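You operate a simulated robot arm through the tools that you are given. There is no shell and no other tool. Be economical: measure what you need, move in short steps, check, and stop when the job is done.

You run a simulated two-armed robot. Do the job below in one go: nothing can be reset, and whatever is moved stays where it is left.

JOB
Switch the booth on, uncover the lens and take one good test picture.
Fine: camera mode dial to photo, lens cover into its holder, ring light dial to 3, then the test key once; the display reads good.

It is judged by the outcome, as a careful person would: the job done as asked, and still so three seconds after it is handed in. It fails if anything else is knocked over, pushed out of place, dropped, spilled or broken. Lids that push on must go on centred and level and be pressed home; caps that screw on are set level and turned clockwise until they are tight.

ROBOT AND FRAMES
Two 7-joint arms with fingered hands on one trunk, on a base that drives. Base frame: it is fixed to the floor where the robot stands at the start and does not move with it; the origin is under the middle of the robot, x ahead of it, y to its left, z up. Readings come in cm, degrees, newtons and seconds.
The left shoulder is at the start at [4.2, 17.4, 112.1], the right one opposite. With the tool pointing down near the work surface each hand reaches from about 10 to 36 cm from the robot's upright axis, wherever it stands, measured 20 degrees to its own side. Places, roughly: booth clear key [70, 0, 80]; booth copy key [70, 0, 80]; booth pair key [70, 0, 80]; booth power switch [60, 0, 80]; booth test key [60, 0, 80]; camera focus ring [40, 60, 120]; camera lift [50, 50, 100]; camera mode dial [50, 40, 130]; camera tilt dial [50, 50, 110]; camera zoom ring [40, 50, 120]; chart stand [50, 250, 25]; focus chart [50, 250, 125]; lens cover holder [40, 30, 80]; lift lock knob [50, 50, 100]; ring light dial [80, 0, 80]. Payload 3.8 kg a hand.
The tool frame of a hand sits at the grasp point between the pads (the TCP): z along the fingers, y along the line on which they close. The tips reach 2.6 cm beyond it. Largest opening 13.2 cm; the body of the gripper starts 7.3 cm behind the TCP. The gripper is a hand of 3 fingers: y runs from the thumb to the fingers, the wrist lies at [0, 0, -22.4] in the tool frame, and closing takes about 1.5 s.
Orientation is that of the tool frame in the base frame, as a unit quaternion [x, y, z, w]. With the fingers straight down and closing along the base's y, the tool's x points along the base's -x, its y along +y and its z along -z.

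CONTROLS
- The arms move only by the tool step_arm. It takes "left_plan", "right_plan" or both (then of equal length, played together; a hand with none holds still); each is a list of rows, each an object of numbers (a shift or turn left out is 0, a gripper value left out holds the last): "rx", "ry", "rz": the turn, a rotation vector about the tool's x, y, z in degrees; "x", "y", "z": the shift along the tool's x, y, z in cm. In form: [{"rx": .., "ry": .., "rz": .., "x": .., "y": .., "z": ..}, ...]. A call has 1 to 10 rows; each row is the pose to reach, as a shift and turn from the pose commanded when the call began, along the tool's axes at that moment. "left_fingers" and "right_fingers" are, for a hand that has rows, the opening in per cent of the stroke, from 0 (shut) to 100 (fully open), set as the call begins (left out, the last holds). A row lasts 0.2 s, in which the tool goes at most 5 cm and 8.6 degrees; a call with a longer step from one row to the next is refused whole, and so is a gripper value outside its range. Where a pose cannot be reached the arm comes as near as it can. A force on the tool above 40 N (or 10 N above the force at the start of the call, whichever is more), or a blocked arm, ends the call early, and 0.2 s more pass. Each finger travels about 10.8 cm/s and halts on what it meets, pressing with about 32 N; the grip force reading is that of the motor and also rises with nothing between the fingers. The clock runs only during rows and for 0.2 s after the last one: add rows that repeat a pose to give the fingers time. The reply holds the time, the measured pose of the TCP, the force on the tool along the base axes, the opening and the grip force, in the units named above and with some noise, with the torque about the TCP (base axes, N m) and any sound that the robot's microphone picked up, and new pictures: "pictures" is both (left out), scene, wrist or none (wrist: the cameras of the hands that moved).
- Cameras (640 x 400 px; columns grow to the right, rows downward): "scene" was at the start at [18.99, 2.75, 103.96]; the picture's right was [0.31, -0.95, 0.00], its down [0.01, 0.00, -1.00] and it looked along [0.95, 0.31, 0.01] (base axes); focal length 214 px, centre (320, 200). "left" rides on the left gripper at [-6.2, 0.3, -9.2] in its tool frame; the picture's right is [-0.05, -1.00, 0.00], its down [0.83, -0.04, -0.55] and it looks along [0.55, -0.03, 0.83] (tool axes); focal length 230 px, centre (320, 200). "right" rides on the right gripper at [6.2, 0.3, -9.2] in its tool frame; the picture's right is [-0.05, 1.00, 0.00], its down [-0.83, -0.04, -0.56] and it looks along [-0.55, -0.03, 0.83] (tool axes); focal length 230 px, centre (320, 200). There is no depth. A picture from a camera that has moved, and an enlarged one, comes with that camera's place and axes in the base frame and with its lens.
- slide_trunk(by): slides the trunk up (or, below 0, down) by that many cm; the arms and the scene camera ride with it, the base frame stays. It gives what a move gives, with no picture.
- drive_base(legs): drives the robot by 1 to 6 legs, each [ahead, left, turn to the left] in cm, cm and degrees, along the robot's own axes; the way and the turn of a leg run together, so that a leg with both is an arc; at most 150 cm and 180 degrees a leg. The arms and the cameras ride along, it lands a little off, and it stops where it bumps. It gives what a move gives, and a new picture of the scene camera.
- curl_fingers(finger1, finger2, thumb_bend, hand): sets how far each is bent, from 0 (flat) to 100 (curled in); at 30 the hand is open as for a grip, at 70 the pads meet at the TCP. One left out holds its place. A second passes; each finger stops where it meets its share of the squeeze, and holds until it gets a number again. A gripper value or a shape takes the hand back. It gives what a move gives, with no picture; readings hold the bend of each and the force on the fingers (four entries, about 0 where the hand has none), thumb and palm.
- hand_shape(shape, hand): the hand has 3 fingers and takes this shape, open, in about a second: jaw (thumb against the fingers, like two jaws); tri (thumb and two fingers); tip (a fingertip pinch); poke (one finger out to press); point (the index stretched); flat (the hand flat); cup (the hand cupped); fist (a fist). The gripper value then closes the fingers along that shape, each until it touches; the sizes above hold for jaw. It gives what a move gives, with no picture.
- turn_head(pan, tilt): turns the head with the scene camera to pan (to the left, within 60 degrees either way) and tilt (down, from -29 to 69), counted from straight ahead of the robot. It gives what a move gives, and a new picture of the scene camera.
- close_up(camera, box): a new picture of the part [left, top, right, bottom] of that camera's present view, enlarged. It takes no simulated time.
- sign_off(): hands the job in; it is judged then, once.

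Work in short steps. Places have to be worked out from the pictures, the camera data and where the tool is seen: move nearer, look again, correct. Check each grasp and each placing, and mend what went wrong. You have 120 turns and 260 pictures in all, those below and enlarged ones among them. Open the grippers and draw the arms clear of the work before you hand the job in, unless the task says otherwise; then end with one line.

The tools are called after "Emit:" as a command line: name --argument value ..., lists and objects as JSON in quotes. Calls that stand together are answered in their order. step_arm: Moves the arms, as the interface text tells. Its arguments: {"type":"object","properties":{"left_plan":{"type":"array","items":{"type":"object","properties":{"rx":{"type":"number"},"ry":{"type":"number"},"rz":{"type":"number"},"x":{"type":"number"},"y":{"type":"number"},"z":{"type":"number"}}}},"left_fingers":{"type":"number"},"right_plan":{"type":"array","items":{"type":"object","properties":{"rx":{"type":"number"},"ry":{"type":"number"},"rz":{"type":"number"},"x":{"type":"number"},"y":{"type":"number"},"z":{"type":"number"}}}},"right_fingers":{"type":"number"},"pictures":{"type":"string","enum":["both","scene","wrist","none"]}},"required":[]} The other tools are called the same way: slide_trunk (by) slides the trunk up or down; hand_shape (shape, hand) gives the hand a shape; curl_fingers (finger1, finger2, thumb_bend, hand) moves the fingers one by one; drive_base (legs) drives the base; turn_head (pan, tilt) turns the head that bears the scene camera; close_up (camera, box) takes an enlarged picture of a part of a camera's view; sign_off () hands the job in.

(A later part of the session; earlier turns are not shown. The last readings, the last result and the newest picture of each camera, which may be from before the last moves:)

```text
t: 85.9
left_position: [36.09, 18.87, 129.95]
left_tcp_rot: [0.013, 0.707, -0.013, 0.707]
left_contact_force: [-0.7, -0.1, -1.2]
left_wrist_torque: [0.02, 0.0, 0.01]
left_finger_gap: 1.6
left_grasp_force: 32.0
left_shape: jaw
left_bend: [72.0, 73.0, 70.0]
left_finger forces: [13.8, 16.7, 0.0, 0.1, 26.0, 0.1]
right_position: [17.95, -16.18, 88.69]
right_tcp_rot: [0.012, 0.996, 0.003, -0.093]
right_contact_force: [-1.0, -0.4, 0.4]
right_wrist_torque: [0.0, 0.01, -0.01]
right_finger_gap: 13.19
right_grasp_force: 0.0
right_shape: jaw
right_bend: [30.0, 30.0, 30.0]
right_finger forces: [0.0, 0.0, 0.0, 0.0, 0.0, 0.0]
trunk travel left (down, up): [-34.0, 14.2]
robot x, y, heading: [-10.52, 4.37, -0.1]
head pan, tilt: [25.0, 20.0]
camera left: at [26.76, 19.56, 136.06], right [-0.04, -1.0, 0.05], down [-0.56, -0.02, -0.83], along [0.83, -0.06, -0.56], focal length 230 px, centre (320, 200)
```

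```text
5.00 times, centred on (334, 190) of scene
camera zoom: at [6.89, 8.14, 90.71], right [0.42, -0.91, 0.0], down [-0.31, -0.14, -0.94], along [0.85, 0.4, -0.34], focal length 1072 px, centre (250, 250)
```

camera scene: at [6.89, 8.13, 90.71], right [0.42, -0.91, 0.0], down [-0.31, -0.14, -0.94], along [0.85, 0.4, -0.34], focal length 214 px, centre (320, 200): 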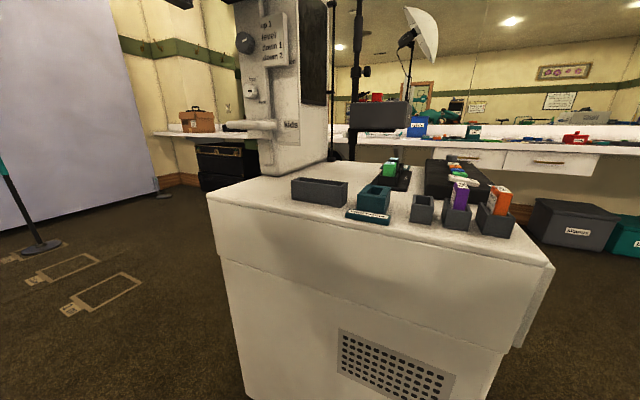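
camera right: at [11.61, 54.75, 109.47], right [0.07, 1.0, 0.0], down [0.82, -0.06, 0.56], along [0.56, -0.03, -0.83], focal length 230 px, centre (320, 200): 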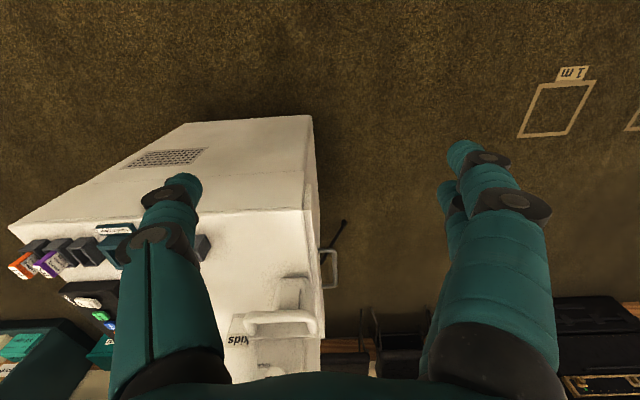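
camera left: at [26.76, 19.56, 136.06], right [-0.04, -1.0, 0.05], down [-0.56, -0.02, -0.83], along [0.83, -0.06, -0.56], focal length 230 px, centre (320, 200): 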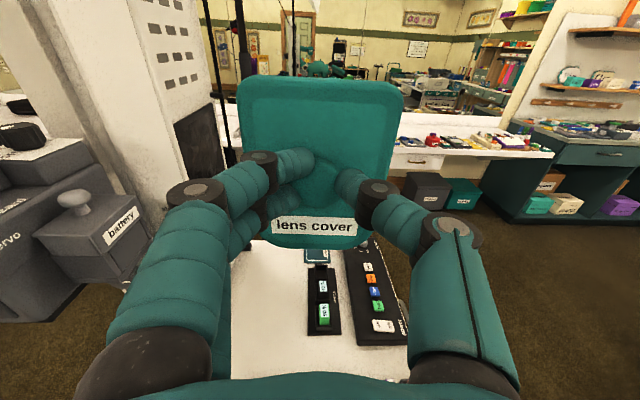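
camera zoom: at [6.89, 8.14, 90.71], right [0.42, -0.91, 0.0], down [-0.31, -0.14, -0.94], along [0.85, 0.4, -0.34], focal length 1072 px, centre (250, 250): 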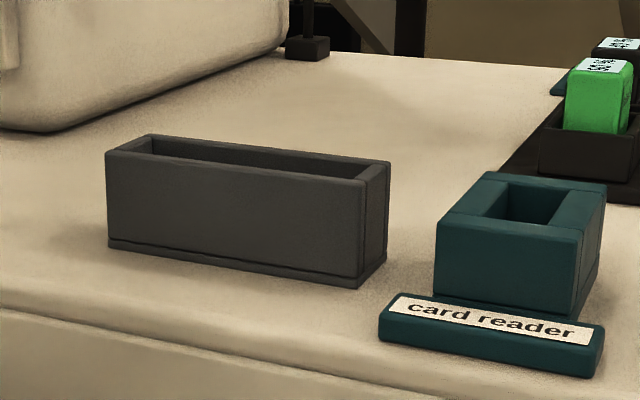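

The holder is at x 41.2–44.6, y 19.8–30.5, rim z 80.1, floor about 76.5. I'll lower the trunk and shift left so that the cover hangs above it.

Emit:
slide_trunk --by -29

Emit:
drive_base --legs '[[0, 6.2, 0]]'

Emit:
step_arm --left_plan '[{"x": 0}]' --pictures "wrist"

```text
t: 88.8
left_position: [35.9, 19.01, 100.9]
left_tcp_rot: [0.013, 0.708, -0.014, 0.706]
left_contact_force: [0.1, 0.1, -0.4]
left_wrist_torque: [0.01, 0.03, -0.01]
left_finger_gap: 1.64
left_grasp_force: 31.7
left_shape: jaw
left_bend: [72.0, 73.0, 70.0]
left_finger forces: [13.9, 17.0, 0.0, 0.0, 26.0, 0.1]
right_position: [20.13, -16.26, 53.63]
right_tcp_rot: [0.015, 0.973, 0.002, -0.232]
right_contact_force: [-1.1, -0.7, -0.2]
right_wrist_torque: [0.03, 0.02, 0.02]
right_finger_gap: 13.21
right_grasp_force: 0.1
right_shape: jaw
right_bend: [30.0, 30.0, 30.0]
right_finger forces: [0.1, 0.0, 0.0, 0.0, 0.0, 0.0]
trunk travel left (down, up): [-5.0, 43.2]
robot x, y, heading: [-10.71, 4.37, 0.2]
head pan, tilt: [25.0, 20.0]
```

```text
t: 89.8
left_position: [35.95, 25.24, 100.93]
left_tcp_rot: [0.012, 0.708, -0.013, 0.706]
left_contact_force: [-0.3, 1.2, 0.1]
left_wrist_torque: [-0.03, 0.02, -0.02]
left_finger_gap: 1.61
left_grasp_force: 31.6
left_shape: jaw
left_bend: [72.0, 73.0, 70.0]
left_finger forces: [14.1, 16.9, 0.1, 0.1, 25.9, 0.1]
right_position: [19.94, -9.95, 53.71]
right_tcp_rot: [0.015, 0.973, 0.001, -0.232]
right_contact_force: [0.3, 0.2, -0.3]
right_wrist_torque: [0.01, -0.01, 0.02]
right_finger_gap: 13.21
right_grasp_force: 0.0
right_shape: jaw
right_bend: [30.0, 30.0, 30.0]
right_finger forces: [0.0, 0.1, 0.1, 0.0, 0.0, 0.0]
trunk travel left (down, up): [-5.0, 43.2]
robot x, y, heading: [-10.58, 10.82, -0.1]
head pan, tilt: [25.0, 20.0]
camera scene: at [7.42, 14.38, 61.24], right [0.42, -0.91, 0.0], down [-0.31, -0.14, -0.94], along [0.85, 0.4, -0.34], focal length 214 px, centre (320, 200)
```

scene: 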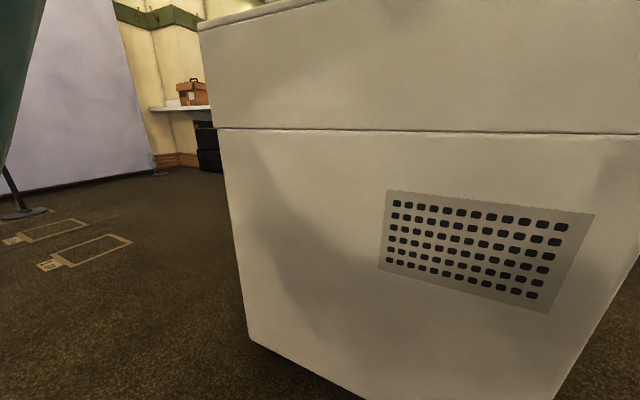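

```text
t: 90.2
left_position: [35.98, 24.95, 101.01]
left_tcp_rot: [0.013, 0.707, -0.013, 0.707]
left_contact_force: [0.2, -0.7, -0.3]
left_wrist_torque: [0.01, 0.04, 0.01]
left_finger_gap: 1.6
left_grasp_force: 32.1
left_shape: jaw
left_bend: [72.0, 73.0, 70.0]
left_finger forces: [13.9, 17.0, 0.1, 0.1, 26.0, 0.0]
right_position: [20.0, -10.02, 53.62]
right_tcp_rot: [0.016, 0.972, 0.001, -0.232]
right_contact_force: [0.4, -0.5, -0.1]
right_wrist_torque: [0.0, -0.01, -0.01]
right_finger_gap: 13.2
right_grasp_force: 0.0
right_shape: jaw
right_bend: [30.0, 30.0, 30.0]
right_finger forces: [0.1, 0.0, 0.0, 0.0, 0.0, 0.0]
trunk travel left (down, up): [-5.0, 43.2]
robot x, y, heading: [-10.78, 10.5, 0.1]
head pan, tilt: [25.0, 20.0]
camera left: at [26.77, 25.78, 107.05], right [-0.04, -1.0, 0.05], down [-0.56, -0.02, -0.83], along [0.83, -0.06, -0.56], focal length 230 px, centre (320, 200)
```

left: 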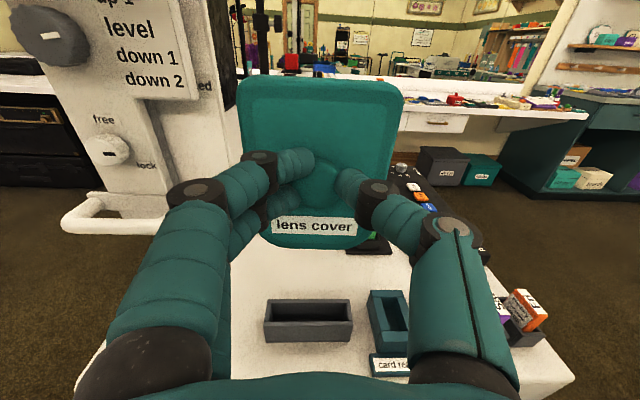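

The wrist camera confirms the holder centre at [42.8, 25.1]. I'll move 3.2 cm ahead and lower to just above the rim.

Emit:
step_arm --left_plan '[{"z": 1.6, "x": 0}, {"z": 3.2, "x": 1}, {"z": 3.2, "x": 4}, {"z": 3.2, "x": 7}, {"z": 3.2, "x": 9.5}, {"z": 3.2, "x": 11.5}, {"z": 3.2, "x": 11.5}]' --pictures "wrist"

Emit:
close_up --camera "left" --box '[220, 190, 420, 315]'

```text
t: 91.8
left_position: [38.98, 24.93, 92.1]
left_tcp_rot: [0.012, 0.707, -0.013, 0.707]
left_contact_force: [-0.6, -0.5, -0.7]
left_wrist_torque: [0.02, 0.03, 0.02]
left_finger_gap: 1.6
left_grasp_force: 32.2
left_shape: jaw
left_bend: [72.0, 73.0, 70.0]
left_finger forces: [14.3, 16.8, 0.0, 0.1, 25.5, 0.0]
left hand out of reach, approached as far as the arm can: row 5, 6, 7
right_position: [20.05, -9.92, 53.61]
right_tcp_rot: [0.016, 0.972, 0.001, -0.234]
right_contact_force: [0.7, 0.1, 1.1]
right_wrist_torque: [0.01, 0.01, 0.0]
right_finger_gap: 13.17
right_grasp_force: 0.1
right_shape: jaw
right_bend: [30.0, 30.0, 30.0]
right_finger forces: [0.0, 0.1, 0.0, 0.0, 0.0, 0.0]
trunk travel left (down, up): [-5.0, 43.2]
robot x, y, heading: [-11.01, 10.75, -0.1]
head pan, tilt: [25.0, 20.0]
camera left: at [29.78, 25.56, 98.31], right [-0.04, -1.0, 0.06], down [-0.56, -0.03, -0.83], along [0.83, -0.06, -0.56], focal length 230 px, centre (320, 200)
```

left: 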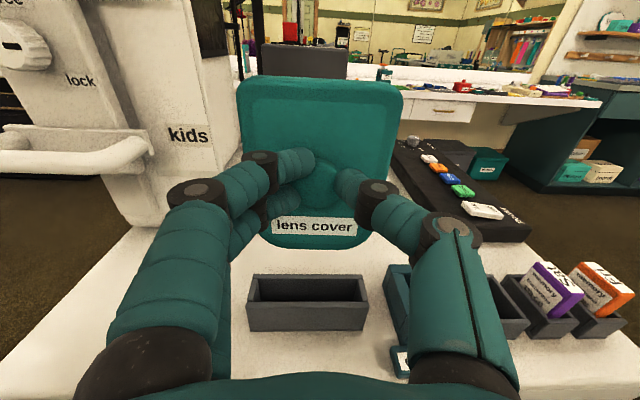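

```text
3.20 times, centred on (320, 252) of left
camera zoom: at [29.78, 25.56, 98.31], right [-0.04, -1.0, 0.06], down [-0.56, -0.03, -0.83], along [0.83, -0.06, -0.56], focal length 736 px, centre (320, 32)
```

zoom: 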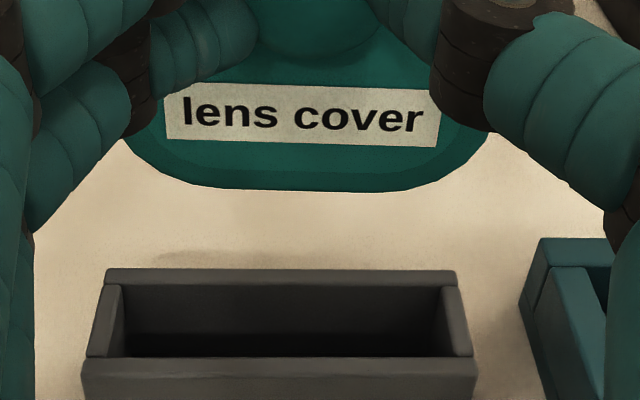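

The arm limit stops at z 92. I'll lower the trunk its last 4.8 cm and back the base 5 cm, since extending the arm lets it reach lower.

Emit:
drive_base --legs '[[-5, 0, 0]]'

Emit:
step_arm --left_plan '[{"z": 1.5}, {"z": 3}, {"z": 5}, {"z": 5}]' --pictures "none"

Emit:
slide_trunk --by -4.8

Emit:
close_up --camera "left" --box '[220, 190, 420, 315]'

```text
t: 92.7
left_position: [34.06, 24.89, 92.14]
left_tcp_rot: [0.012, 0.708, -0.014, 0.706]
left_contact_force: [0.1, 0.5, -0.5]
left_wrist_torque: [0.03, 0.02, 0.01]
left_finger_gap: 1.64
left_grasp_force: 32.0
left_shape: jaw
left_bend: [72.0, 73.0, 70.0]
left_finger forces: [14.3, 16.9, 0.0, 0.0, 25.5, 0.0]
right_position: [15.09, -9.89, 53.71]
right_tcp_rot: [0.015, 0.973, 0.001, -0.232]
right_contact_force: [-0.3, 0.1, 0.0]
right_wrist_torque: [-0.01, 0.01, -0.01]
right_finger_gap: 13.2
right_grasp_force: 0.0
right_shape: jaw
right_bend: [30.0, 30.0, 30.0]
right_finger forces: [0.0, 0.0, 0.1, 0.1, 0.0, 0.0]
trunk travel left (down, up): [-5.0, 43.2]
robot x, y, heading: [-15.55, 10.76, 0.1]
head pan, tilt: [25.0, 20.0]
camera scene: at [2.55, 14.38, 61.24], right [0.42, -0.91, 0.0], down [-0.31, -0.14, -0.94], along [0.85, 0.4, -0.34], focal length 214 px, centre (320, 200)
```

scene: 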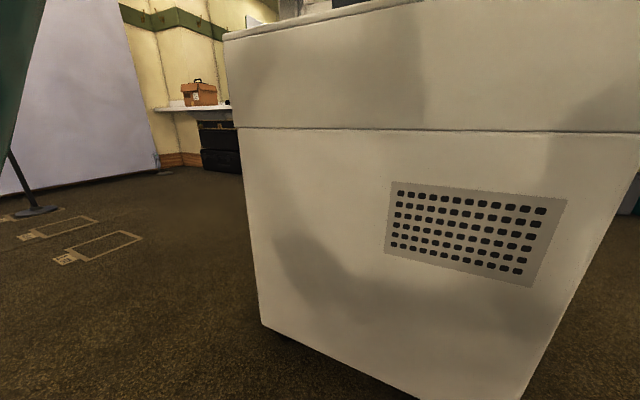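

```text
t: 93.7
left_position: [38.91, 24.74, 92.08]
left_tcp_rot: [0.012, 0.708, -0.013, 0.706]
left_contact_force: [0.2, -0.6, -1.1]
left_wrist_torque: [-0.01, 0.08, 0.0]
left_finger_gap: 1.59
left_grasp_force: 32.0
left_shape: jaw
left_bend: [72.0, 73.0, 70.0]
left_finger forces: [14.4, 16.9, 0.1, 0.0, 25.3, 0.0]
right_position: [15.08, -9.88, 53.57]
right_tcp_rot: [0.015, 0.972, 0.0, -0.232]
right_contact_force: [0.1, 0.4, 0.1]
right_wrist_torque: [-0.02, 0.03, 0.01]
right_finger_gap: 13.17
right_grasp_force: 0.0
right_shape: jaw
right_bend: [30.0, 30.0, 30.0]
right_finger forces: [0.1, 0.0, 0.1, 0.1, 0.0, 0.1]
trunk travel left (down, up): [-5.0, 43.2]
robot x, y, heading: [-15.44, 10.56, 0.0]
head pan, tilt: [25.0, 20.0]
```

```text
t: 94.6
left_position: [39.12, 24.85, 87.3]
left_tcp_rot: [0.011, 0.708, -0.014, 0.706]
left_contact_force: [0.4, 0.5, -0.7]
left_wrist_torque: [0.03, 0.03, 0.04]
left_finger_gap: 1.62
left_grasp_force: 32.0
left_shape: jaw
left_bend: [72.0, 73.0, 70.0]
left_finger forces: [14.5, 17.0, 0.0, 0.0, 25.4, 0.0]
right_position: [15.68, -10.02, 49.84]
right_tcp_rot: [0.017, 0.971, 0.002, -0.238]
right_contact_force: [-0.7, 0.5, -0.8]
right_wrist_torque: [0.0, 0.01, -0.03]
right_finger_gap: 13.19
right_grasp_force: 0.0
right_shape: jaw
right_bend: [30.0, 30.0, 30.0]
right_finger forces: [0.0, 0.0, 0.1, 0.0, 0.0, 0.0]
trunk travel left (down, up): [-0.2, 48.0]
robot x, y, heading: [-15.69, 10.62, 0.3]
head pan, tilt: [25.0, 20.0]
```

```text
3.20 times, centred on (320, 252) of left
camera zoom: at [29.9, 25.4, 93.51], right [-0.04, -1.0, 0.06], down [-0.56, -0.03, -0.83], along [0.83, -0.06, -0.56], focal length 736 px, centre (320, 32)
```

zoom: 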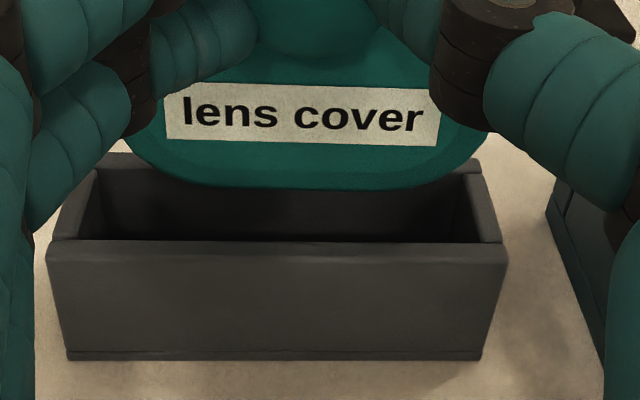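

The plate bottom is about 1 cm above the rim. Measured against the slot, I need 0.45 cm back and 0.4 cm left, then I lower it in.

Emit:
step_arm --left_plan '[{"z": -0.45, "y": 0.4}, {"z": -0.45, "y": 0.4, "x": 0.5}, {"z": -0.45, "y": 0.4, "x": 1.0}, {"z": -0.45, "y": 0.4, "x": 1.5}]' --pictures "none"

Emit:
close_up --camera "left" --box '[220, 190, 420, 315]'

```text
t: 95.6
left_position: [38.82, 25.21, 85.77]
left_tcp_rot: [0.012, 0.708, -0.013, 0.706]
left_contact_force: [0.3, 0.8, -0.5]
left_wrist_torque: [-0.02, 0.02, 0.0]
left_finger_gap: 1.61
left_grasp_force: 32.4
left_shape: jaw
left_bend: [72.0, 73.0, 70.0]
left_finger forces: [14.7, 17.2, 0.0, 0.0, 25.2, 0.0]
right_position: [15.68, -10.14, 49.98]
right_tcp_rot: [0.017, 0.971, 0.001, -0.238]
right_contact_force: [0.7, -1.2, -0.3]
right_wrist_torque: [0.01, -0.01, -0.04]
right_finger_gap: 13.22
right_grasp_force: 0.1
right_shape: jaw
right_bend: [30.0, 30.0, 30.0]
right_finger forces: [0.0, 0.0, 0.1, 0.0, 0.0, 0.0]
trunk travel left (down, up): [-0.2, 48.0]
robot x, y, heading: [-15.25, 10.39, -0.0]
head pan, tilt: [25.0, 20.0]
```

```text
3.20 times, centred on (320, 252) of left
camera zoom: at [29.5, 25.87, 91.96], right [-0.03, -1.0, 0.05], down [-0.56, -0.03, -0.83], along [0.83, -0.06, -0.56], focal length 736 px, centre (320, 32)
```

zoom: 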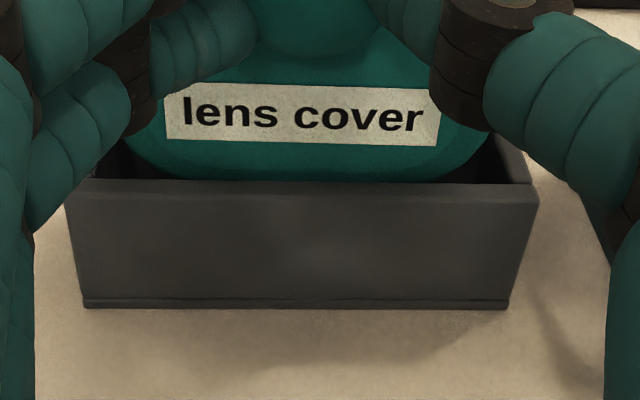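

It has entered the slot without force. I'll continue down slowly.

Emit:
step_arm --left_plan '[{"x": 0.5}, {"x": 1.0}, {"x": 1.5}, {"x": 2.0}, {"x": 2.4}]' --pictures "wrist"

Emit:
close_up --camera "left" --box '[220, 190, 420, 315]'

```text
t: 96.8
left_position: [39.43, 24.84, 83.91]
left_tcp_rot: [0.012, 0.708, -0.013, 0.706]
left_contact_force: [-4.7, 0.7, -1.0]
left_wrist_torque: [0.06, 0.22, 0.07]
left_finger_gap: 1.6
left_grasp_force: 32.2
left_shape: jaw
left_bend: [72.0, 73.0, 70.0]
left_finger forces: [14.9, 22.6, 0.0, 0.0, 25.8, 0.1]
left hand out of reach, approached as far as the arm can: row 2, 3, 4, 5
right_position: [15.69, -9.92, 49.92]
right_tcp_rot: [0.017, 0.971, 0.002, -0.238]
right_contact_force: [0.5, 0.7, -0.3]
right_wrist_torque: [0.0, 0.0, 0.0]
right_finger_gap: 13.19
right_grasp_force: 0.1
right_shape: jaw
right_bend: [30.0, 30.0, 30.0]
right_finger forces: [0.1, 0.1, 0.0, 0.0, 0.1, 0.0]
trunk travel left (down, up): [-0.2, 48.0]
robot x, y, heading: [-15.65, 10.35, -0.1]
head pan, tilt: [25.0, 20.0]
camera left: at [30.16, 25.56, 90.12], right [-0.03, -1.0, 0.05], down [-0.56, -0.03, -0.83], along [0.83, -0.06, -0.56], focal length 230 px, centre (320, 200)
```

left: 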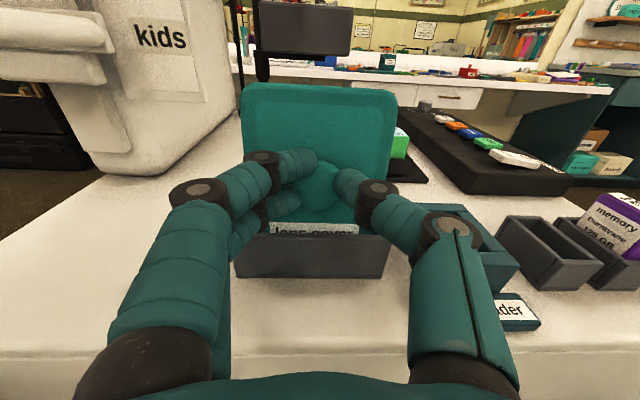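

```text
3.20 times, centred on (320, 252) of left
camera zoom: at [30.16, 25.56, 90.12], right [-0.03, -1.0, 0.05], down [-0.56, -0.03, -0.83], along [0.83, -0.06, -0.56], focal length 736 px, centre (320, 32)
```

zoom: 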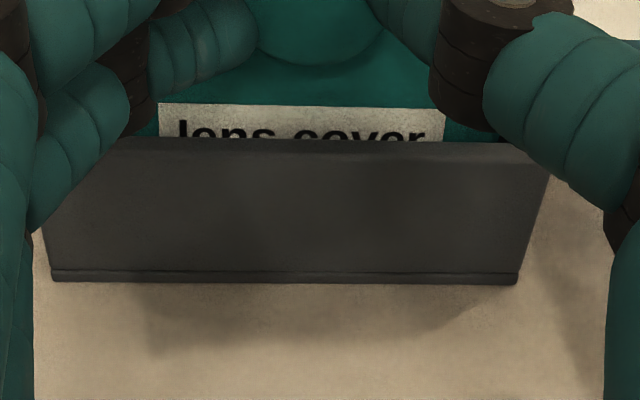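

The cover is nearly home, but the arm's limit has pushed it 0.6 cm forward against the slot wall. I'll ease back to remove that load.

Emit:
step_arm --left_plan '[{"z": -0.3, "y": 0.2}, {"z": -0.6, "y": 0.35}, {"z": -0.6, "y": 0.35}]' --pictures "none"

Emit:
close_up --camera "left" --box '[220, 190, 420, 315]'

```text
t: 97.6
left_position: [39.26, 24.94, 83.88]
left_tcp_rot: [0.011, 0.708, -0.014, 0.706]
left_contact_force: [-3.8, 1.4, -1.4]
left_wrist_torque: [0.03, 0.16, 0.04]
left_finger_gap: 1.63
left_grasp_force: 31.8
left_shape: jaw
left_bend: [71.0, 73.0, 70.0]
left_finger forces: [14.9, 23.0, 0.0, 0.1, 25.4, 0.0]
left hand out of reach, approached as far as the arm can: row 1, 2, 3
right_position: [15.85, -9.88, 49.94]
right_tcp_rot: [0.018, 0.971, 0.001, -0.239]
right_contact_force: [0.7, 0.2, -0.7]
right_wrist_torque: [0.01, 0.0, 0.02]
right_finger_gap: 13.2
right_grasp_force: 0.0
right_shape: jaw
right_bend: [30.0, 30.0, 30.0]
right_finger forces: [0.0, 0.0, 0.0, 0.0, 0.0, 0.1]
trunk travel left (down, up): [-0.2, 48.0]
robot x, y, heading: [-15.8, 10.68, 0.3]
head pan, tilt: [25.0, 20.0]
```

```text
3.20 times, centred on (320, 252) of left
camera zoom: at [30.16, 25.54, 90.12], right [-0.03, -1.0, 0.05], down [-0.56, -0.03, -0.83], along [0.83, -0.06, -0.56], focal length 736 px, centre (320, 32)
```

zoom: 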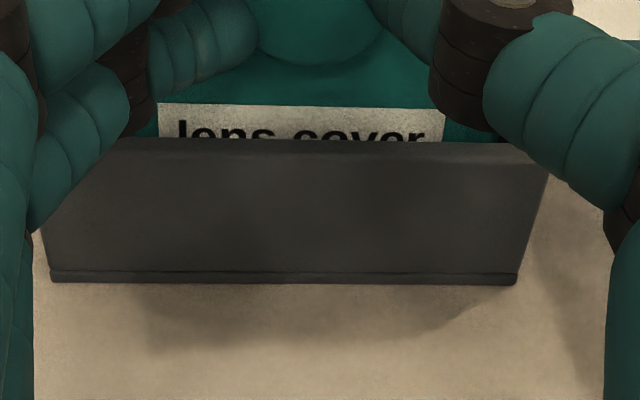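

A 4 N push remains. Nudging the base back 0.5 cm will relieve it.

Emit:
drive_base --legs '[[-0.5, 0, 0]]'

Emit:
step_arm --left_plan '[{"x": 0.3}, {"x": 0.3}]' --pictures "wrist"

```text
t: 98.3
left_position: [38.88, 24.98, 84.11]
left_tcp_rot: [0.011, 0.708, -0.013, 0.706]
left_contact_force: [0.2, 0.3, -0.1]
left_wrist_torque: [0.0, 0.05, 0.04]
left_finger_gap: 1.57
left_grasp_force: 31.5
left_shape: jaw
left_bend: [72.0, 73.0, 70.0]
left_finger forces: [15.7, 20.0, 0.0, 0.0, 23.2, 0.0]
right_position: [15.29, -10.13, 49.93]
right_tcp_rot: [0.017, 0.971, 0.001, -0.238]
right_contact_force: [0.7, -0.5, -0.8]
right_wrist_torque: [-0.01, 0.0, 0.05]
right_finger_gap: 13.18
right_grasp_force: 0.1
right_shape: jaw
right_bend: [30.0, 30.0, 30.0]
right_finger forces: [0.0, 0.1, 0.0, 0.0, 0.0, 0.0]
trunk travel left (down, up): [-0.2, 48.0]
robot x, y, heading: [-16.08, 10.12, -0.2]
head pan, tilt: [25.0, 20.0]
camera scene: at [2.64, 14.38, 57.68], right [0.42, -0.91, 0.0], down [-0.31, -0.14, -0.94], along [0.85, 0.4, -0.34], focal length 214 px, centre (320, 200)
```

scene: 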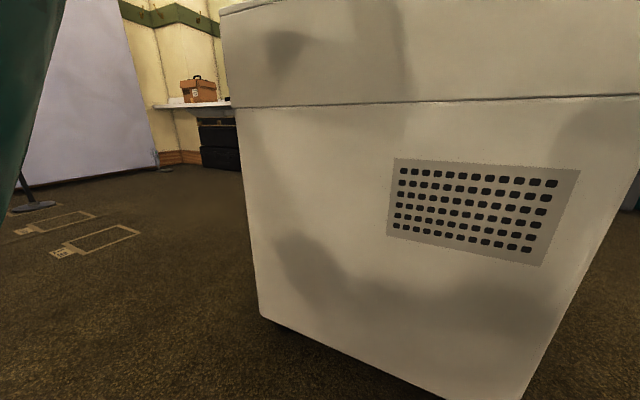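

```text
t: 98.9
left_position: [39.04, 24.83, 83.72]
left_tcp_rot: [0.012, 0.709, -0.014, 0.705]
left_contact_force: [0.1, 1.1, 0.2]
left_wrist_torque: [0.04, 0.02, 0.0]
left_finger_gap: 1.6
left_grasp_force: 31.7
left_shape: jaw
left_bend: [72.0, 73.0, 70.0]
left_finger forces: [16.0, 20.0, 0.1, 0.0, 22.6, 0.0]
right_position: [15.23, -9.87, 49.98]
right_tcp_rot: [0.017, 0.971, 0.001, -0.238]
right_contact_force: [0.1, 0.2, 0.5]
right_wrist_torque: [0.01, 0.02, 0.02]
right_finger_gap: 13.18
right_grasp_force: 0.1
right_shape: jaw
right_bend: [30.0, 30.0, 30.0]
right_finger forces: [0.0, 0.1, 0.0, 0.1, 0.0, 0.0]
trunk travel left (down, up): [-0.2, 48.0]
robot x, y, heading: [-16.08, 10.41, -0.1]
head pan, tilt: [25.0, 20.0]
camera left: at [29.77, 25.48, 89.92], right [-0.03, -1.0, 0.05], down [-0.56, -0.03, -0.83], along [0.83, -0.06, -0.56], focal length 230 px, centre (320, 200)
```

left: 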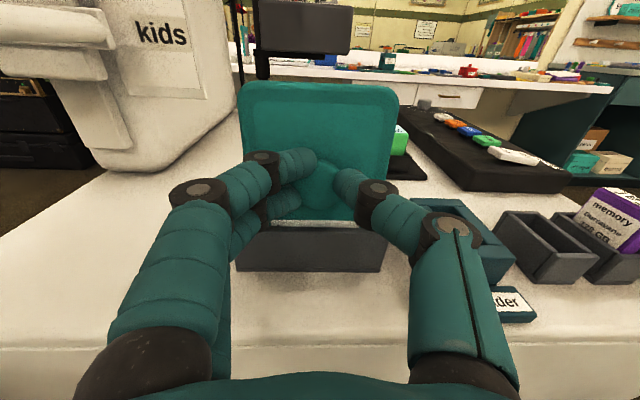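

Load gone. I'll open the fingers to 45%.

Emit:
step_arm --left_plan '[{"x": 0}, {"x": 0}, {"x": 0}, {"x": 0}, {"x": 0}]' --left_fingers 45 --pictures "wrist"

```text
t: 100.1
left_position: [39.06, 24.96, 83.75]
left_tcp_rot: [0.011, 0.709, -0.013, 0.705]
left_contact_force: [-0.4, -0.5, -0.3]
left_wrist_torque: [-0.04, 0.03, -0.01]
left_finger_gap: 5.88
left_grasp_force: 0.0
left_shape: jaw
left_bend: [73.0, 73.0, 70.0]
left_finger forces: [0.0, 0.0, 0.1, 0.0, 0.0, 0.0]
right_position: [15.05, -10.03, 49.97]
right_tcp_rot: [0.017, 0.971, 0.002, -0.238]
right_contact_force: [0.5, 0.2, 0.3]
right_wrist_torque: [0.01, 0.0, 0.02]
right_finger_gap: 13.17
right_grasp_force: 0.1
right_shape: jaw
right_bend: [30.0, 30.0, 30.0]
right_finger forces: [0.0, 0.1, 0.0, 0.0, 0.1, 0.0]
trunk travel left (down, up): [-0.2, 48.0]
robot x, y, heading: [-16.01, 10.19, -0.0]
head pan, tilt: [25.0, 20.0]
camera left: at [29.77, 25.48, 89.92], right [-0.03, -1.0, 0.05], down [-0.56, -0.03, -0.83], along [0.83, -0.06, -0.56], focal length 230 px, centre (320, 200)
```

left: 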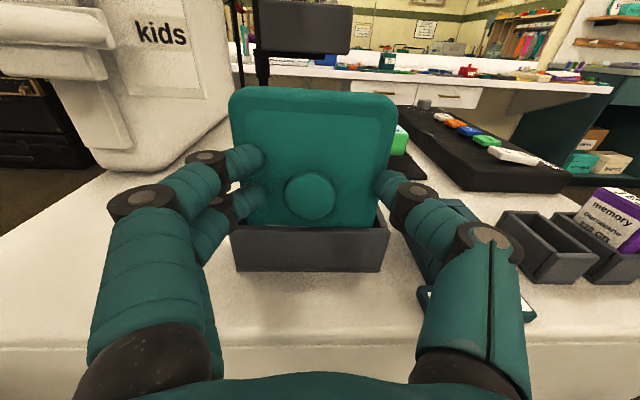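

The cover stands in the holder. I'll draw straight back and raise the trunk to inspect.

Emit:
step_arm --left_plan '[{"z": -1.5}, {"z": -3}, {"z": -5}, {"z": -7}, {"z": -9}]' --pictures "wrist"

Emit:
slide_trunk --by 30

Emit:
turn_head --pan 15 --tilt 25

```text
t: 101.3
left_position: [35.16, 23.83, 86.98]
left_tcp_rot: [0.011, 0.708, -0.013, 0.706]
left_contact_force: [-0.4, -0.5, -0.1]
left_wrist_torque: [0.02, 0.01, -0.02]
left_finger_gap: 5.89
left_grasp_force: 0.1
left_shape: jaw
left_bend: [73.0, 73.0, 70.0]
left_finger forces: [0.0, 0.0, 0.0, 0.0, 0.0, 0.0]
left hand out of reach, approached as far as the arm can: row 1, 2, 3, 4, 5
right_position: [15.19, -10.15, 49.96]
right_tcp_rot: [0.017, 0.971, 0.001, -0.239]
right_contact_force: [0.4, -0.6, -0.5]
right_wrist_torque: [-0.01, -0.01, 0.0]
right_finger_gap: 13.17
right_grasp_force: 0.1
right_shape: jaw
right_bend: [30.0, 30.0, 30.0]
right_finger forces: [0.1, 0.0, 0.0, 0.0, 0.0, 0.0]
trunk travel left (down, up): [-0.2, 48.0]
robot x, y, heading: [-16.24, 10.29, 0.1]
head pan, tilt: [25.0, 20.0]
camera left: at [25.98, 24.43, 93.21], right [-0.03, -1.0, 0.05], down [-0.56, -0.03, -0.83], along [0.83, -0.06, -0.56], focal length 230 px, centre (320, 200)
```

left: 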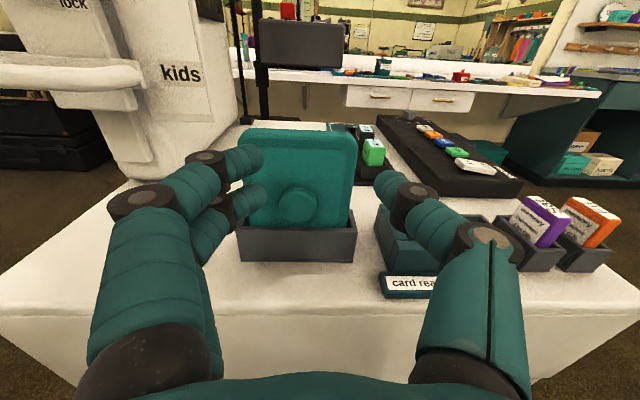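

```text
t: 104.3
left_position: [34.68, 23.93, 116.88]
left_tcp_rot: [0.011, 0.708, -0.013, 0.706]
left_contact_force: [0.8, -0.6, 1.1]
left_wrist_torque: [-0.01, -0.01, -0.03]
left_finger_gap: 5.89
left_grasp_force: 0.1
left_shape: jaw
left_bend: [73.0, 73.0, 70.0]
left_finger forces: [0.1, 0.1, 0.0, 0.0, 0.1, 0.0]
right_position: [13.22, -10.0, 85.82]
right_tcp_rot: [0.016, 0.993, 0.004, -0.118]
right_contact_force: [-0.1, 0.0, -0.7]
right_wrist_torque: [0.03, 0.01, -0.02]
right_finger_gap: 13.18
right_grasp_force: 0.0
right_shape: jaw
right_bend: [30.0, 30.0, 30.0]
right_finger forces: [0.1, 0.0, 0.0, 0.0, 0.0, 0.1]
trunk travel left (down, up): [-30.2, 18.0]
robot x, y, heading: [-16.12, 10.63, 0.1]
head pan, tilt: [25.0, 20.0]
```

```text
t: 105.1
left_position: [34.76, 23.99, 116.9]
left_tcp_rot: [0.012, 0.708, -0.014, 0.706]
left_contact_force: [0.8, -0.1, -0.6]
left_wrist_torque: [-0.01, 0.01, -0.02]
left_finger_gap: 5.9
left_grasp_force: 0.1
left_shape: jaw
left_bend: [73.0, 73.0, 70.0]
left_finger forces: [0.1, 0.0, 0.1, 0.0, 0.0, 0.1]
right_position: [13.18, -9.91, 85.74]
right_tcp_rot: [0.016, 0.993, 0.004, -0.118]
right_contact_force: [-0.7, -0.1, 0.7]
right_wrist_torque: [-0.01, 0.04, -0.02]
right_finger_gap: 13.19
right_grasp_force: 0.1
right_shape: jaw
right_bend: [30.0, 30.0, 30.0]
right_finger forces: [0.1, 0.0, 0.1, 0.0, 0.0, 0.1]
trunk travel left (down, up): [-30.2, 18.0]
robot x, y, heading: [-15.84, 10.45, 0.1]
head pan, tilt: [15.0, 25.0]
camera scene: at [1.58, 12.83, 86.16], right [0.26, -0.97, 0.0], down [-0.41, -0.11, -0.91], along [0.88, 0.24, -0.42], focal length 214 px, centre (320, 200)
```

scene: 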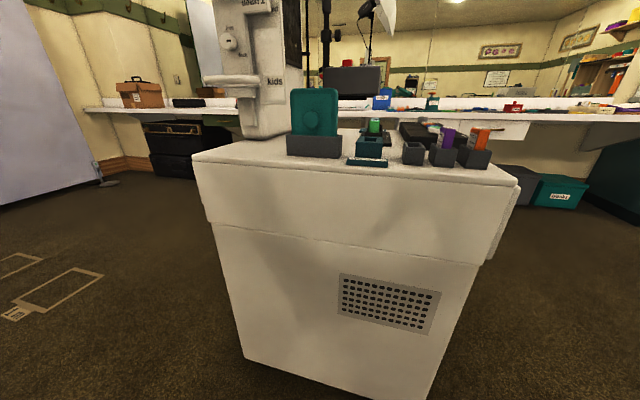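

The cover sits in its holder. Next is the mode dial on top of the camera, which I need to see from above, so I'll raise the hand and reposition.

Emit:
slide_trunk --by 17.8

Emit:
step_arm --left_plan '[{"x": -2}, {"x": -4}, {"x": -6}, {"x": -8}]' --pictures "none"

Emit:
drive_base --legs '[[14, -18, 0], [8, 0, 0], [0, 0, 38]]'

Emit:
step_arm --left_plan '[{"x": 0}]' --pictures "wrist"

```text
t: 107.0
left_position: [34.69, 23.99, 134.64]
left_tcp_rot: [0.011, 0.709, -0.013, 0.705]
left_contact_force: [0.3, -0.3, 0.1]
left_wrist_torque: [0.07, 0.0, 0.0]
left_finger_gap: 5.9
left_grasp_force: 0.1
left_shape: jaw
left_bend: [73.0, 73.0, 70.0]
left_finger forces: [0.0, 0.1, 0.0, 0.0, 0.1, 0.1]
right_position: [10.2, -9.97, 114.27]
right_tcp_rot: [0.017, 0.997, 0.007, 0.078]
right_contact_force: [0.2, 0.3, 0.1]
right_wrist_torque: [-0.04, 0.0, 0.0]
right_finger_gap: 13.17
right_grasp_force: 0.0
right_shape: jaw
right_bend: [30.0, 30.0, 30.0]
right_finger forces: [0.1, 0.0, 0.0, 0.1, 0.0, 0.1]
trunk travel left (down, up): [-48.0, 0.2]
robot x, y, heading: [-16.25, 10.69, -0.2]
head pan, tilt: [15.0, 25.0]
```

```text
t: 108.0
left_position: [34.79, 23.94, 142.68]
left_tcp_rot: [0.012, 0.709, -0.014, 0.705]
left_contact_force: [0.5, -0.2, -0.4]
left_wrist_torque: [-0.01, -0.02, 0.04]
left_finger_gap: 5.9
left_grasp_force: 0.0
left_shape: jaw
left_bend: [73.0, 73.0, 70.0]
left_finger forces: [0.1, 0.0, 0.0, 0.0, 0.0, 0.0]
right_position: [10.22, -9.98, 114.35]
right_tcp_rot: [0.016, 0.997, 0.006, 0.078]
right_contact_force: [0.4, -0.5, -0.4]
right_wrist_torque: [0.03, 0.01, -0.02]
right_finger_gap: 13.17
right_grasp_force: 0.0
right_shape: jaw
right_bend: [30.0, 30.0, 30.0]
right_finger forces: [0.0, 0.0, 0.1, 0.0, 0.0, 0.0]
trunk travel left (down, up): [-48.0, 0.2]
robot x, y, heading: [-15.96, 10.26, -0.0]
head pan, tilt: [15.0, 25.0]
```

```text
t: 112.2
left_position: [38.12, 34.33, 142.65]
left_tcp_rot: [-0.22, 0.673, 0.218, 0.672]
left_contact_force: [0.4, -0.4, 0.7]
left_wrist_torque: [0.01, 0.0, 0.03]
left_finger_gap: 5.9
left_grasp_force: 0.2
left_shape: jaw
left_bend: [73.0, 73.0, 70.0]
left_finger forces: [0.0, 0.1, 0.0, 0.1, 0.0, 0.0]
right_position: [39.75, -7.41, 114.28]
right_tcp_rot: [-0.312, 0.947, 0.032, 0.072]
right_contact_force: [0.3, 0.6, -0.6]
right_wrist_torque: [0.01, 0.04, 0.02]
right_finger_gap: 13.18
right_grasp_force: 0.0
right_shape: jaw
right_bend: [30.0, 30.0, 30.0]
right_finger forces: [0.1, 0.0, 0.1, 0.0, 0.0, 0.0]
trunk travel left (down, up): [-48.0, 0.2]
robot x, y, heading: [6.42, -7.71, 38.4]
head pan, tilt: [15.0, 25.0]
camera scene: at [20.55, 6.35, 107.5], right [0.8, -0.6, 0.0], down [-0.25, -0.34, -0.91], along [0.54, 0.73, -0.42], focal length 214 px, centre (320, 200)
```

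scene: 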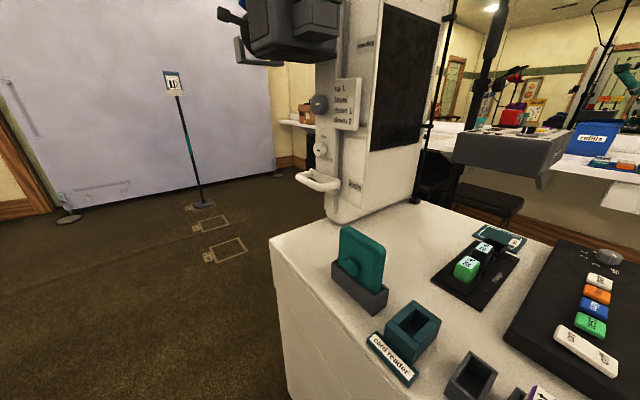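

```text
t: 112.6
left_position: [38.01, 34.32, 142.68]
left_tcp_rot: [-0.22, 0.673, 0.218, 0.672]
left_contact_force: [-0.6, -1.2, 0.0]
left_wrist_torque: [0.01, -0.01, -0.01]
left_finger_gap: 5.93
left_grasp_force: 0.0
left_shape: jaw
left_bend: [73.0, 73.0, 70.0]
left_finger forces: [0.0, 0.0, 0.1, 0.0, 0.1, 0.0]
right_position: [39.73, -7.34, 114.3]
right_tcp_rot: [-0.31, 0.947, 0.031, 0.072]
right_contact_force: [-0.2, 0.3, 0.0]
right_wrist_torque: [0.0, 0.01, -0.02]
right_finger_gap: 13.22
right_grasp_force: 0.0
right_shape: jaw
right_bend: [30.0, 30.0, 30.0]
right_finger forces: [0.1, 0.0, 0.1, 0.0, 0.0, 0.0]
trunk travel left (down, up): [-48.0, 0.2]
robot x, y, heading: [6.19, -7.74, 38.3]
head pan, tilt: [15.0, 25.0]
camera left: at [30.37, 29.16, 148.77], right [0.59, -0.81, 0.05], down [-0.42, -0.37, -0.83], along [0.69, 0.47, -0.56], focal length 230 px, centre (320, 200)
```

left: 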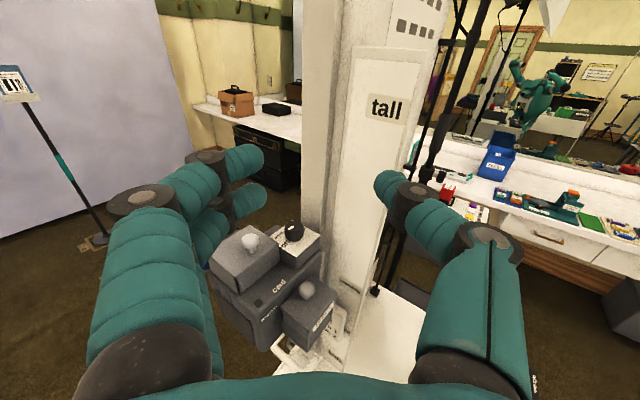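

Emit:
close_up --camera "left" --box '[220, 205, 364, 295]'

```text
4.44 times, centred on (292, 250) of left
camera zoom: at [30.37, 29.16, 148.77], right [0.59, -0.81, 0.05], down [-0.42, -0.37, -0.83], along [0.69, 0.47, -0.56], focal length 1022 px, centre (444, -22)
```

zoom: 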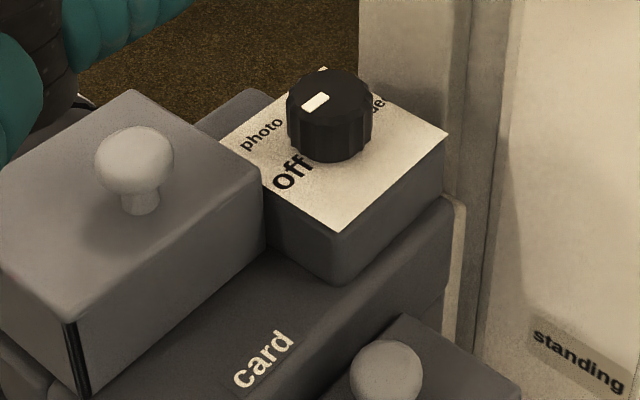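

The dial's mark is at "off" (-x side) and "photo" is 60° clockwise, with the dial near [47.2, 44.3, 128.5]. I'll turn back to heading 0 and test whether the left hand can point down at this height.

Emit:
drive_base --legs '[[0, 0, -38.3]]'

Emit:
step_arm --left_plan '[{"ry": 8, "z": -2.5}, {"ry": 16, "z": -5}, {"ry": 24, "z": -7.5}, {"ry": 32, "z": -10}, {"ry": 40, "z": -12}, {"ry": 48, "z": -14}, {"ry": 56, "z": -16}, {"ry": 64, "z": -17}, {"ry": 72, "z": -18}, {"ry": 80, "z": -18}]' --pictures "none"

```text
t: 114.8
left_position: [56.86, 6.92, 142.71]
left_tcp_rot: [0.003, 0.708, -0.004, 0.707]
left_contact_force: [-1.1, -0.2, 0.8]
left_wrist_torque: [0.01, -0.03, 0.01]
left_finger_gap: 5.92
left_grasp_force: 0.2
left_shape: jaw
left_bend: [73.0, 73.0, 70.0]
left_finger forces: [0.0, 0.0, 0.0, 0.1, 0.0, 0.1]
right_position: [33.25, -27.22, 114.29]
right_tcp_rot: [0.003, 0.997, 0.007, 0.078]
right_contact_force: [-0.3, -0.2, -0.1]
right_wrist_torque: [-0.01, 0.03, -0.03]
right_finger_gap: 13.2
right_grasp_force: 0.1
right_shape: jaw
right_bend: [30.0, 30.0, 30.0]
right_finger forces: [0.0, 0.0, 0.1, 0.1, 0.1, 0.1]
trunk travel left (down, up): [-48.0, 0.2]
robot x, y, heading: [6.67, -7.45, 1.5]
head pan, tilt: [15.0, 25.0]
camera scene: at [26.21, -4.82, 107.5], right [0.29, -0.96, 0.0], down [-0.41, -0.12, -0.91], along [0.87, 0.26, -0.42], focal length 214 px, centre (320, 200)
```

scene: 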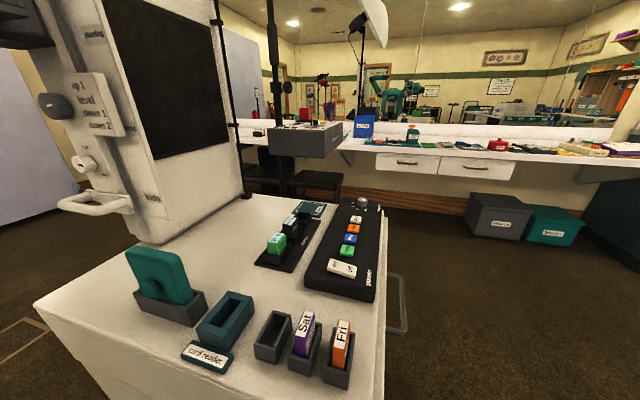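

```text
t: 117.0
left_position: [35.5, 13.23, 139.13]
left_tcp_rot: [0.004, 0.996, -0.003, 0.085]
left_contact_force: [0.3, -0.3, 0.7]
left_wrist_torque: [0.0, -0.02, 0.0]
left_finger_gap: 5.91
left_grasp_force: 0.0
left_shape: jaw
left_bend: [73.0, 73.0, 70.0]
left_finger forces: [0.1, 0.0, 0.0, 0.0, 0.1, 0.1]
left hand out of reach, approached as far as the arm can: row 5, 6, 7, 8, 9, 10
right_position: [33.17, -27.59, 114.36]
right_tcp_rot: [0.004, 0.997, 0.007, 0.078]
right_contact_force: [1.2, 0.3, 0.2]
right_wrist_torque: [0.03, -0.01, -0.01]
right_finger_gap: 13.2
right_grasp_force: 0.0
right_shape: jaw
right_bend: [30.0, 30.0, 30.0]
right_finger forces: [0.0, 0.0, 0.0, 0.0, 0.0, 0.1]
trunk travel left (down, up): [-48.0, 0.2]
robot x, y, heading: [6.47, -7.73, 1.5]
head pan, tilt: [15.0, 25.0]
```

Pointing down at z 139 works. I'll level it to vertical, switch to the fingertip pinch, and look.

Emit:
hand_shape --hand "left" --shape "tip"

Emit:
step_arm --left_plan '[{"ry": 5}, {"ry": 9.8}, {"ry": 9.8}]' --left_fingers 50 --pictures "wrist"

Emit:
drive_base --legs '[[0, 31, -1.5]]'

Emit:
step_arm --left_plan '[{"x": 0}, {"x": 0}]' --left_fingers 0 --pictures "wrist"

```text
t: 117.9
left_position: [35.6, 13.07, 139.24]
left_tcp_rot: [0.005, 0.996, -0.003, 0.087]
left_contact_force: [0.7, -0.1, 0.4]
left_wrist_torque: [-0.02, 0.01, 0.0]
left_finger_gap: 13.19
left_grasp_force: 0.0
left_shape: tip
left_bend: [30.0, 30.0, 30.0]
left_finger forces: [0.1, 0.0, 0.1, 0.0, 0.0, 0.1]
right_position: [33.16, -27.4, 114.31]
right_tcp_rot: [0.004, 0.997, 0.008, 0.078]
right_contact_force: [-0.5, -0.8, 0.3]
right_wrist_torque: [0.01, 0.0, 0.0]
right_finger_gap: 13.22
right_grasp_force: 0.0
right_shape: jaw
right_bend: [30.0, 30.0, 30.0]
right_finger forces: [0.0, 0.1, 0.0, 0.0, 0.0, 0.1]
trunk travel left (down, up): [-48.0, 0.2]
robot x, y, heading: [6.33, -7.28, 1.4]
head pan, tilt: [15.0, 25.0]
```

```text
t: 118.7
left_position: [33.94, 14.18, 136.9]
left_tcp_rot: [0.003, 1.0, -0.003, 0.001]
left_contact_force: [0.9, 0.5, 0.0]
left_wrist_torque: [0.02, 0.0, 0.0]
left_finger_gap: 6.68
left_grasp_force: 0.1
left_shape: tip
left_bend: [73.0, 73.0, 70.0]
left_finger forces: [0.0, 0.1, 0.0, 0.1, 0.0, 0.0]
left hand out of reach, approached as far as the arm can: row 1, 2, 3
right_position: [33.16, -27.44, 114.25]
right_tcp_rot: [0.003, 0.997, 0.007, 0.079]
right_contact_force: [-0.6, -0.8, -0.4]
right_wrist_torque: [-0.01, 0.03, -0.01]
right_finger_gap: 13.21
right_grasp_force: 0.0
right_shape: jaw
right_bend: [30.0, 30.0, 30.0]
right_finger forces: [0.0, 0.0, 0.0, 0.0, 0.0, 0.0]
trunk travel left (down, up): [-48.0, 0.2]
robot x, y, heading: [6.1, -7.55, 1.6]
head pan, tilt: [15.0, 25.0]
camera left: at [40.16, 14.4, 146.18], right [0.04, -1.0, 0.0], down [-0.83, -0.03, 0.55], along [-0.55, -0.03, -0.83], focal length 230 px, centre (320, 200)
```

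left: 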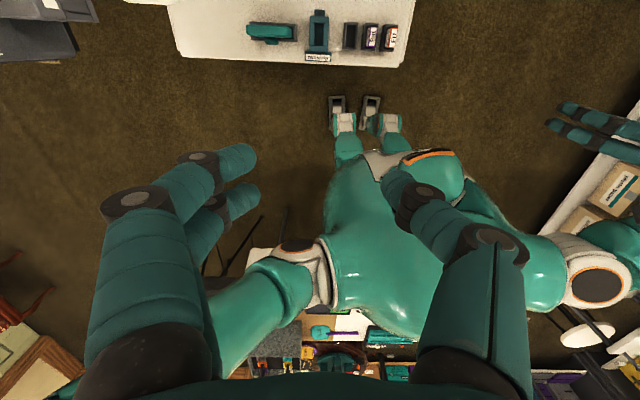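

```text
t: 120.7
left_position: [34.06, 44.18, 137.0]
left_tcp_rot: [0.015, 1.0, -0.002, 0.001]
left_contact_force: [0.2, -0.3, -1.3]
left_wrist_torque: [0.02, 0.0, -0.02]
left_finger_gap: 6.66
left_grasp_force: 0.1
left_shape: tip
left_bend: [73.0, 73.0, 70.0]
left_finger forces: [0.0, 0.0, 0.0, 0.0, 0.1, 0.1]
right_position: [32.14, 2.74, 114.4]
right_tcp_rot: [0.014, 0.997, 0.007, 0.079]
right_contact_force: [-0.2, -0.6, 1.0]
right_wrist_torque: [0.01, 0.0, 0.0]
right_finger_gap: 13.2
right_grasp_force: 0.0
right_shape: jaw
right_bend: [30.0, 30.0, 30.0]
right_finger forces: [0.1, 0.0, 0.0, 0.1, 0.1, 0.1]
trunk travel left (down, up): [-48.0, 0.2]
robot x, y, heading: [5.69, 22.91, 0.5]
head pan, tilt: [15.0, 25.0]
camera scene: at [25.72, 25.38, 107.5], right [0.27, -0.96, 0.0], down [-0.41, -0.11, -0.91], along [0.87, 0.24, -0.42], focal length 214 px, centre (320, 200)
```

scene: 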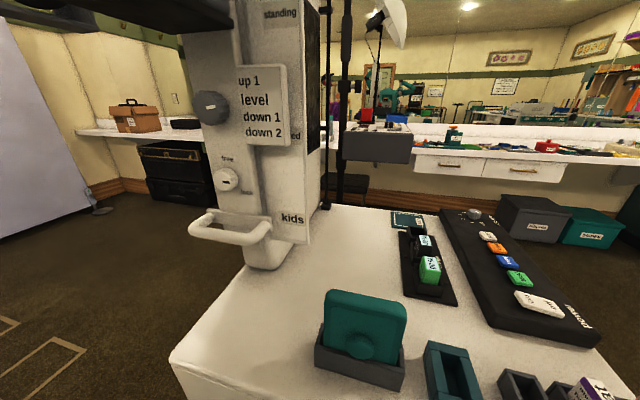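

```text
t: 121.3
left_position: [33.93, 44.1, 137.0]
left_tcp_rot: [0.015, 1.0, -0.003, 0.002]
left_contact_force: [-0.1, 0.4, 0.4]
left_wrist_torque: [0.01, 0.0, 0.01]
left_finger_gap: 0.0
left_grasp_force: 22.5
left_shape: tip
left_bend: [63.0, 63.0, 66.0]
left_finger forces: [0.0, 0.0, 0.0, 0.0, 0.0, 0.0]
right_position: [32.23, 2.76, 114.4]
right_tcp_rot: [0.014, 0.997, 0.007, 0.079]
right_contact_force: [-0.1, -0.4, 0.0]
right_wrist_torque: [-0.02, 0.0, 0.01]
right_finger_gap: 13.18
right_grasp_force: 0.0
right_shape: jaw
right_bend: [30.0, 30.0, 30.0]
right_finger forces: [0.0, 0.1, 0.0, 0.0, 0.0, 0.1]
trunk travel left (down, up): [-48.0, 0.2]
robot x, y, heading: [5.88, 22.65, 0.4]
head pan, tilt: [15.0, 25.0]
camera left: at [40.06, 44.34, 146.18], right [0.02, -1.0, 0.0], down [-0.83, -0.02, 0.55], along [-0.55, -0.02, -0.83], focal length 230 px, centre (320, 200)
```

left: 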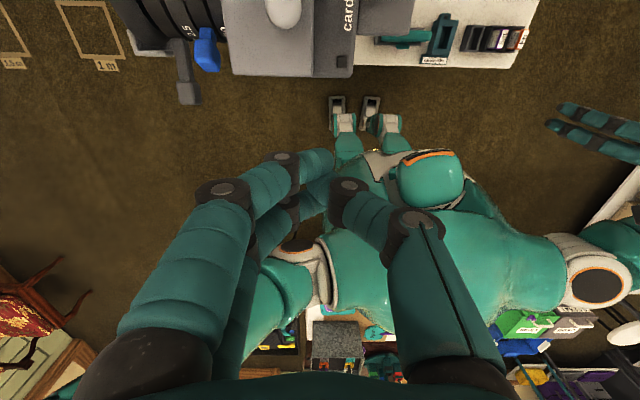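

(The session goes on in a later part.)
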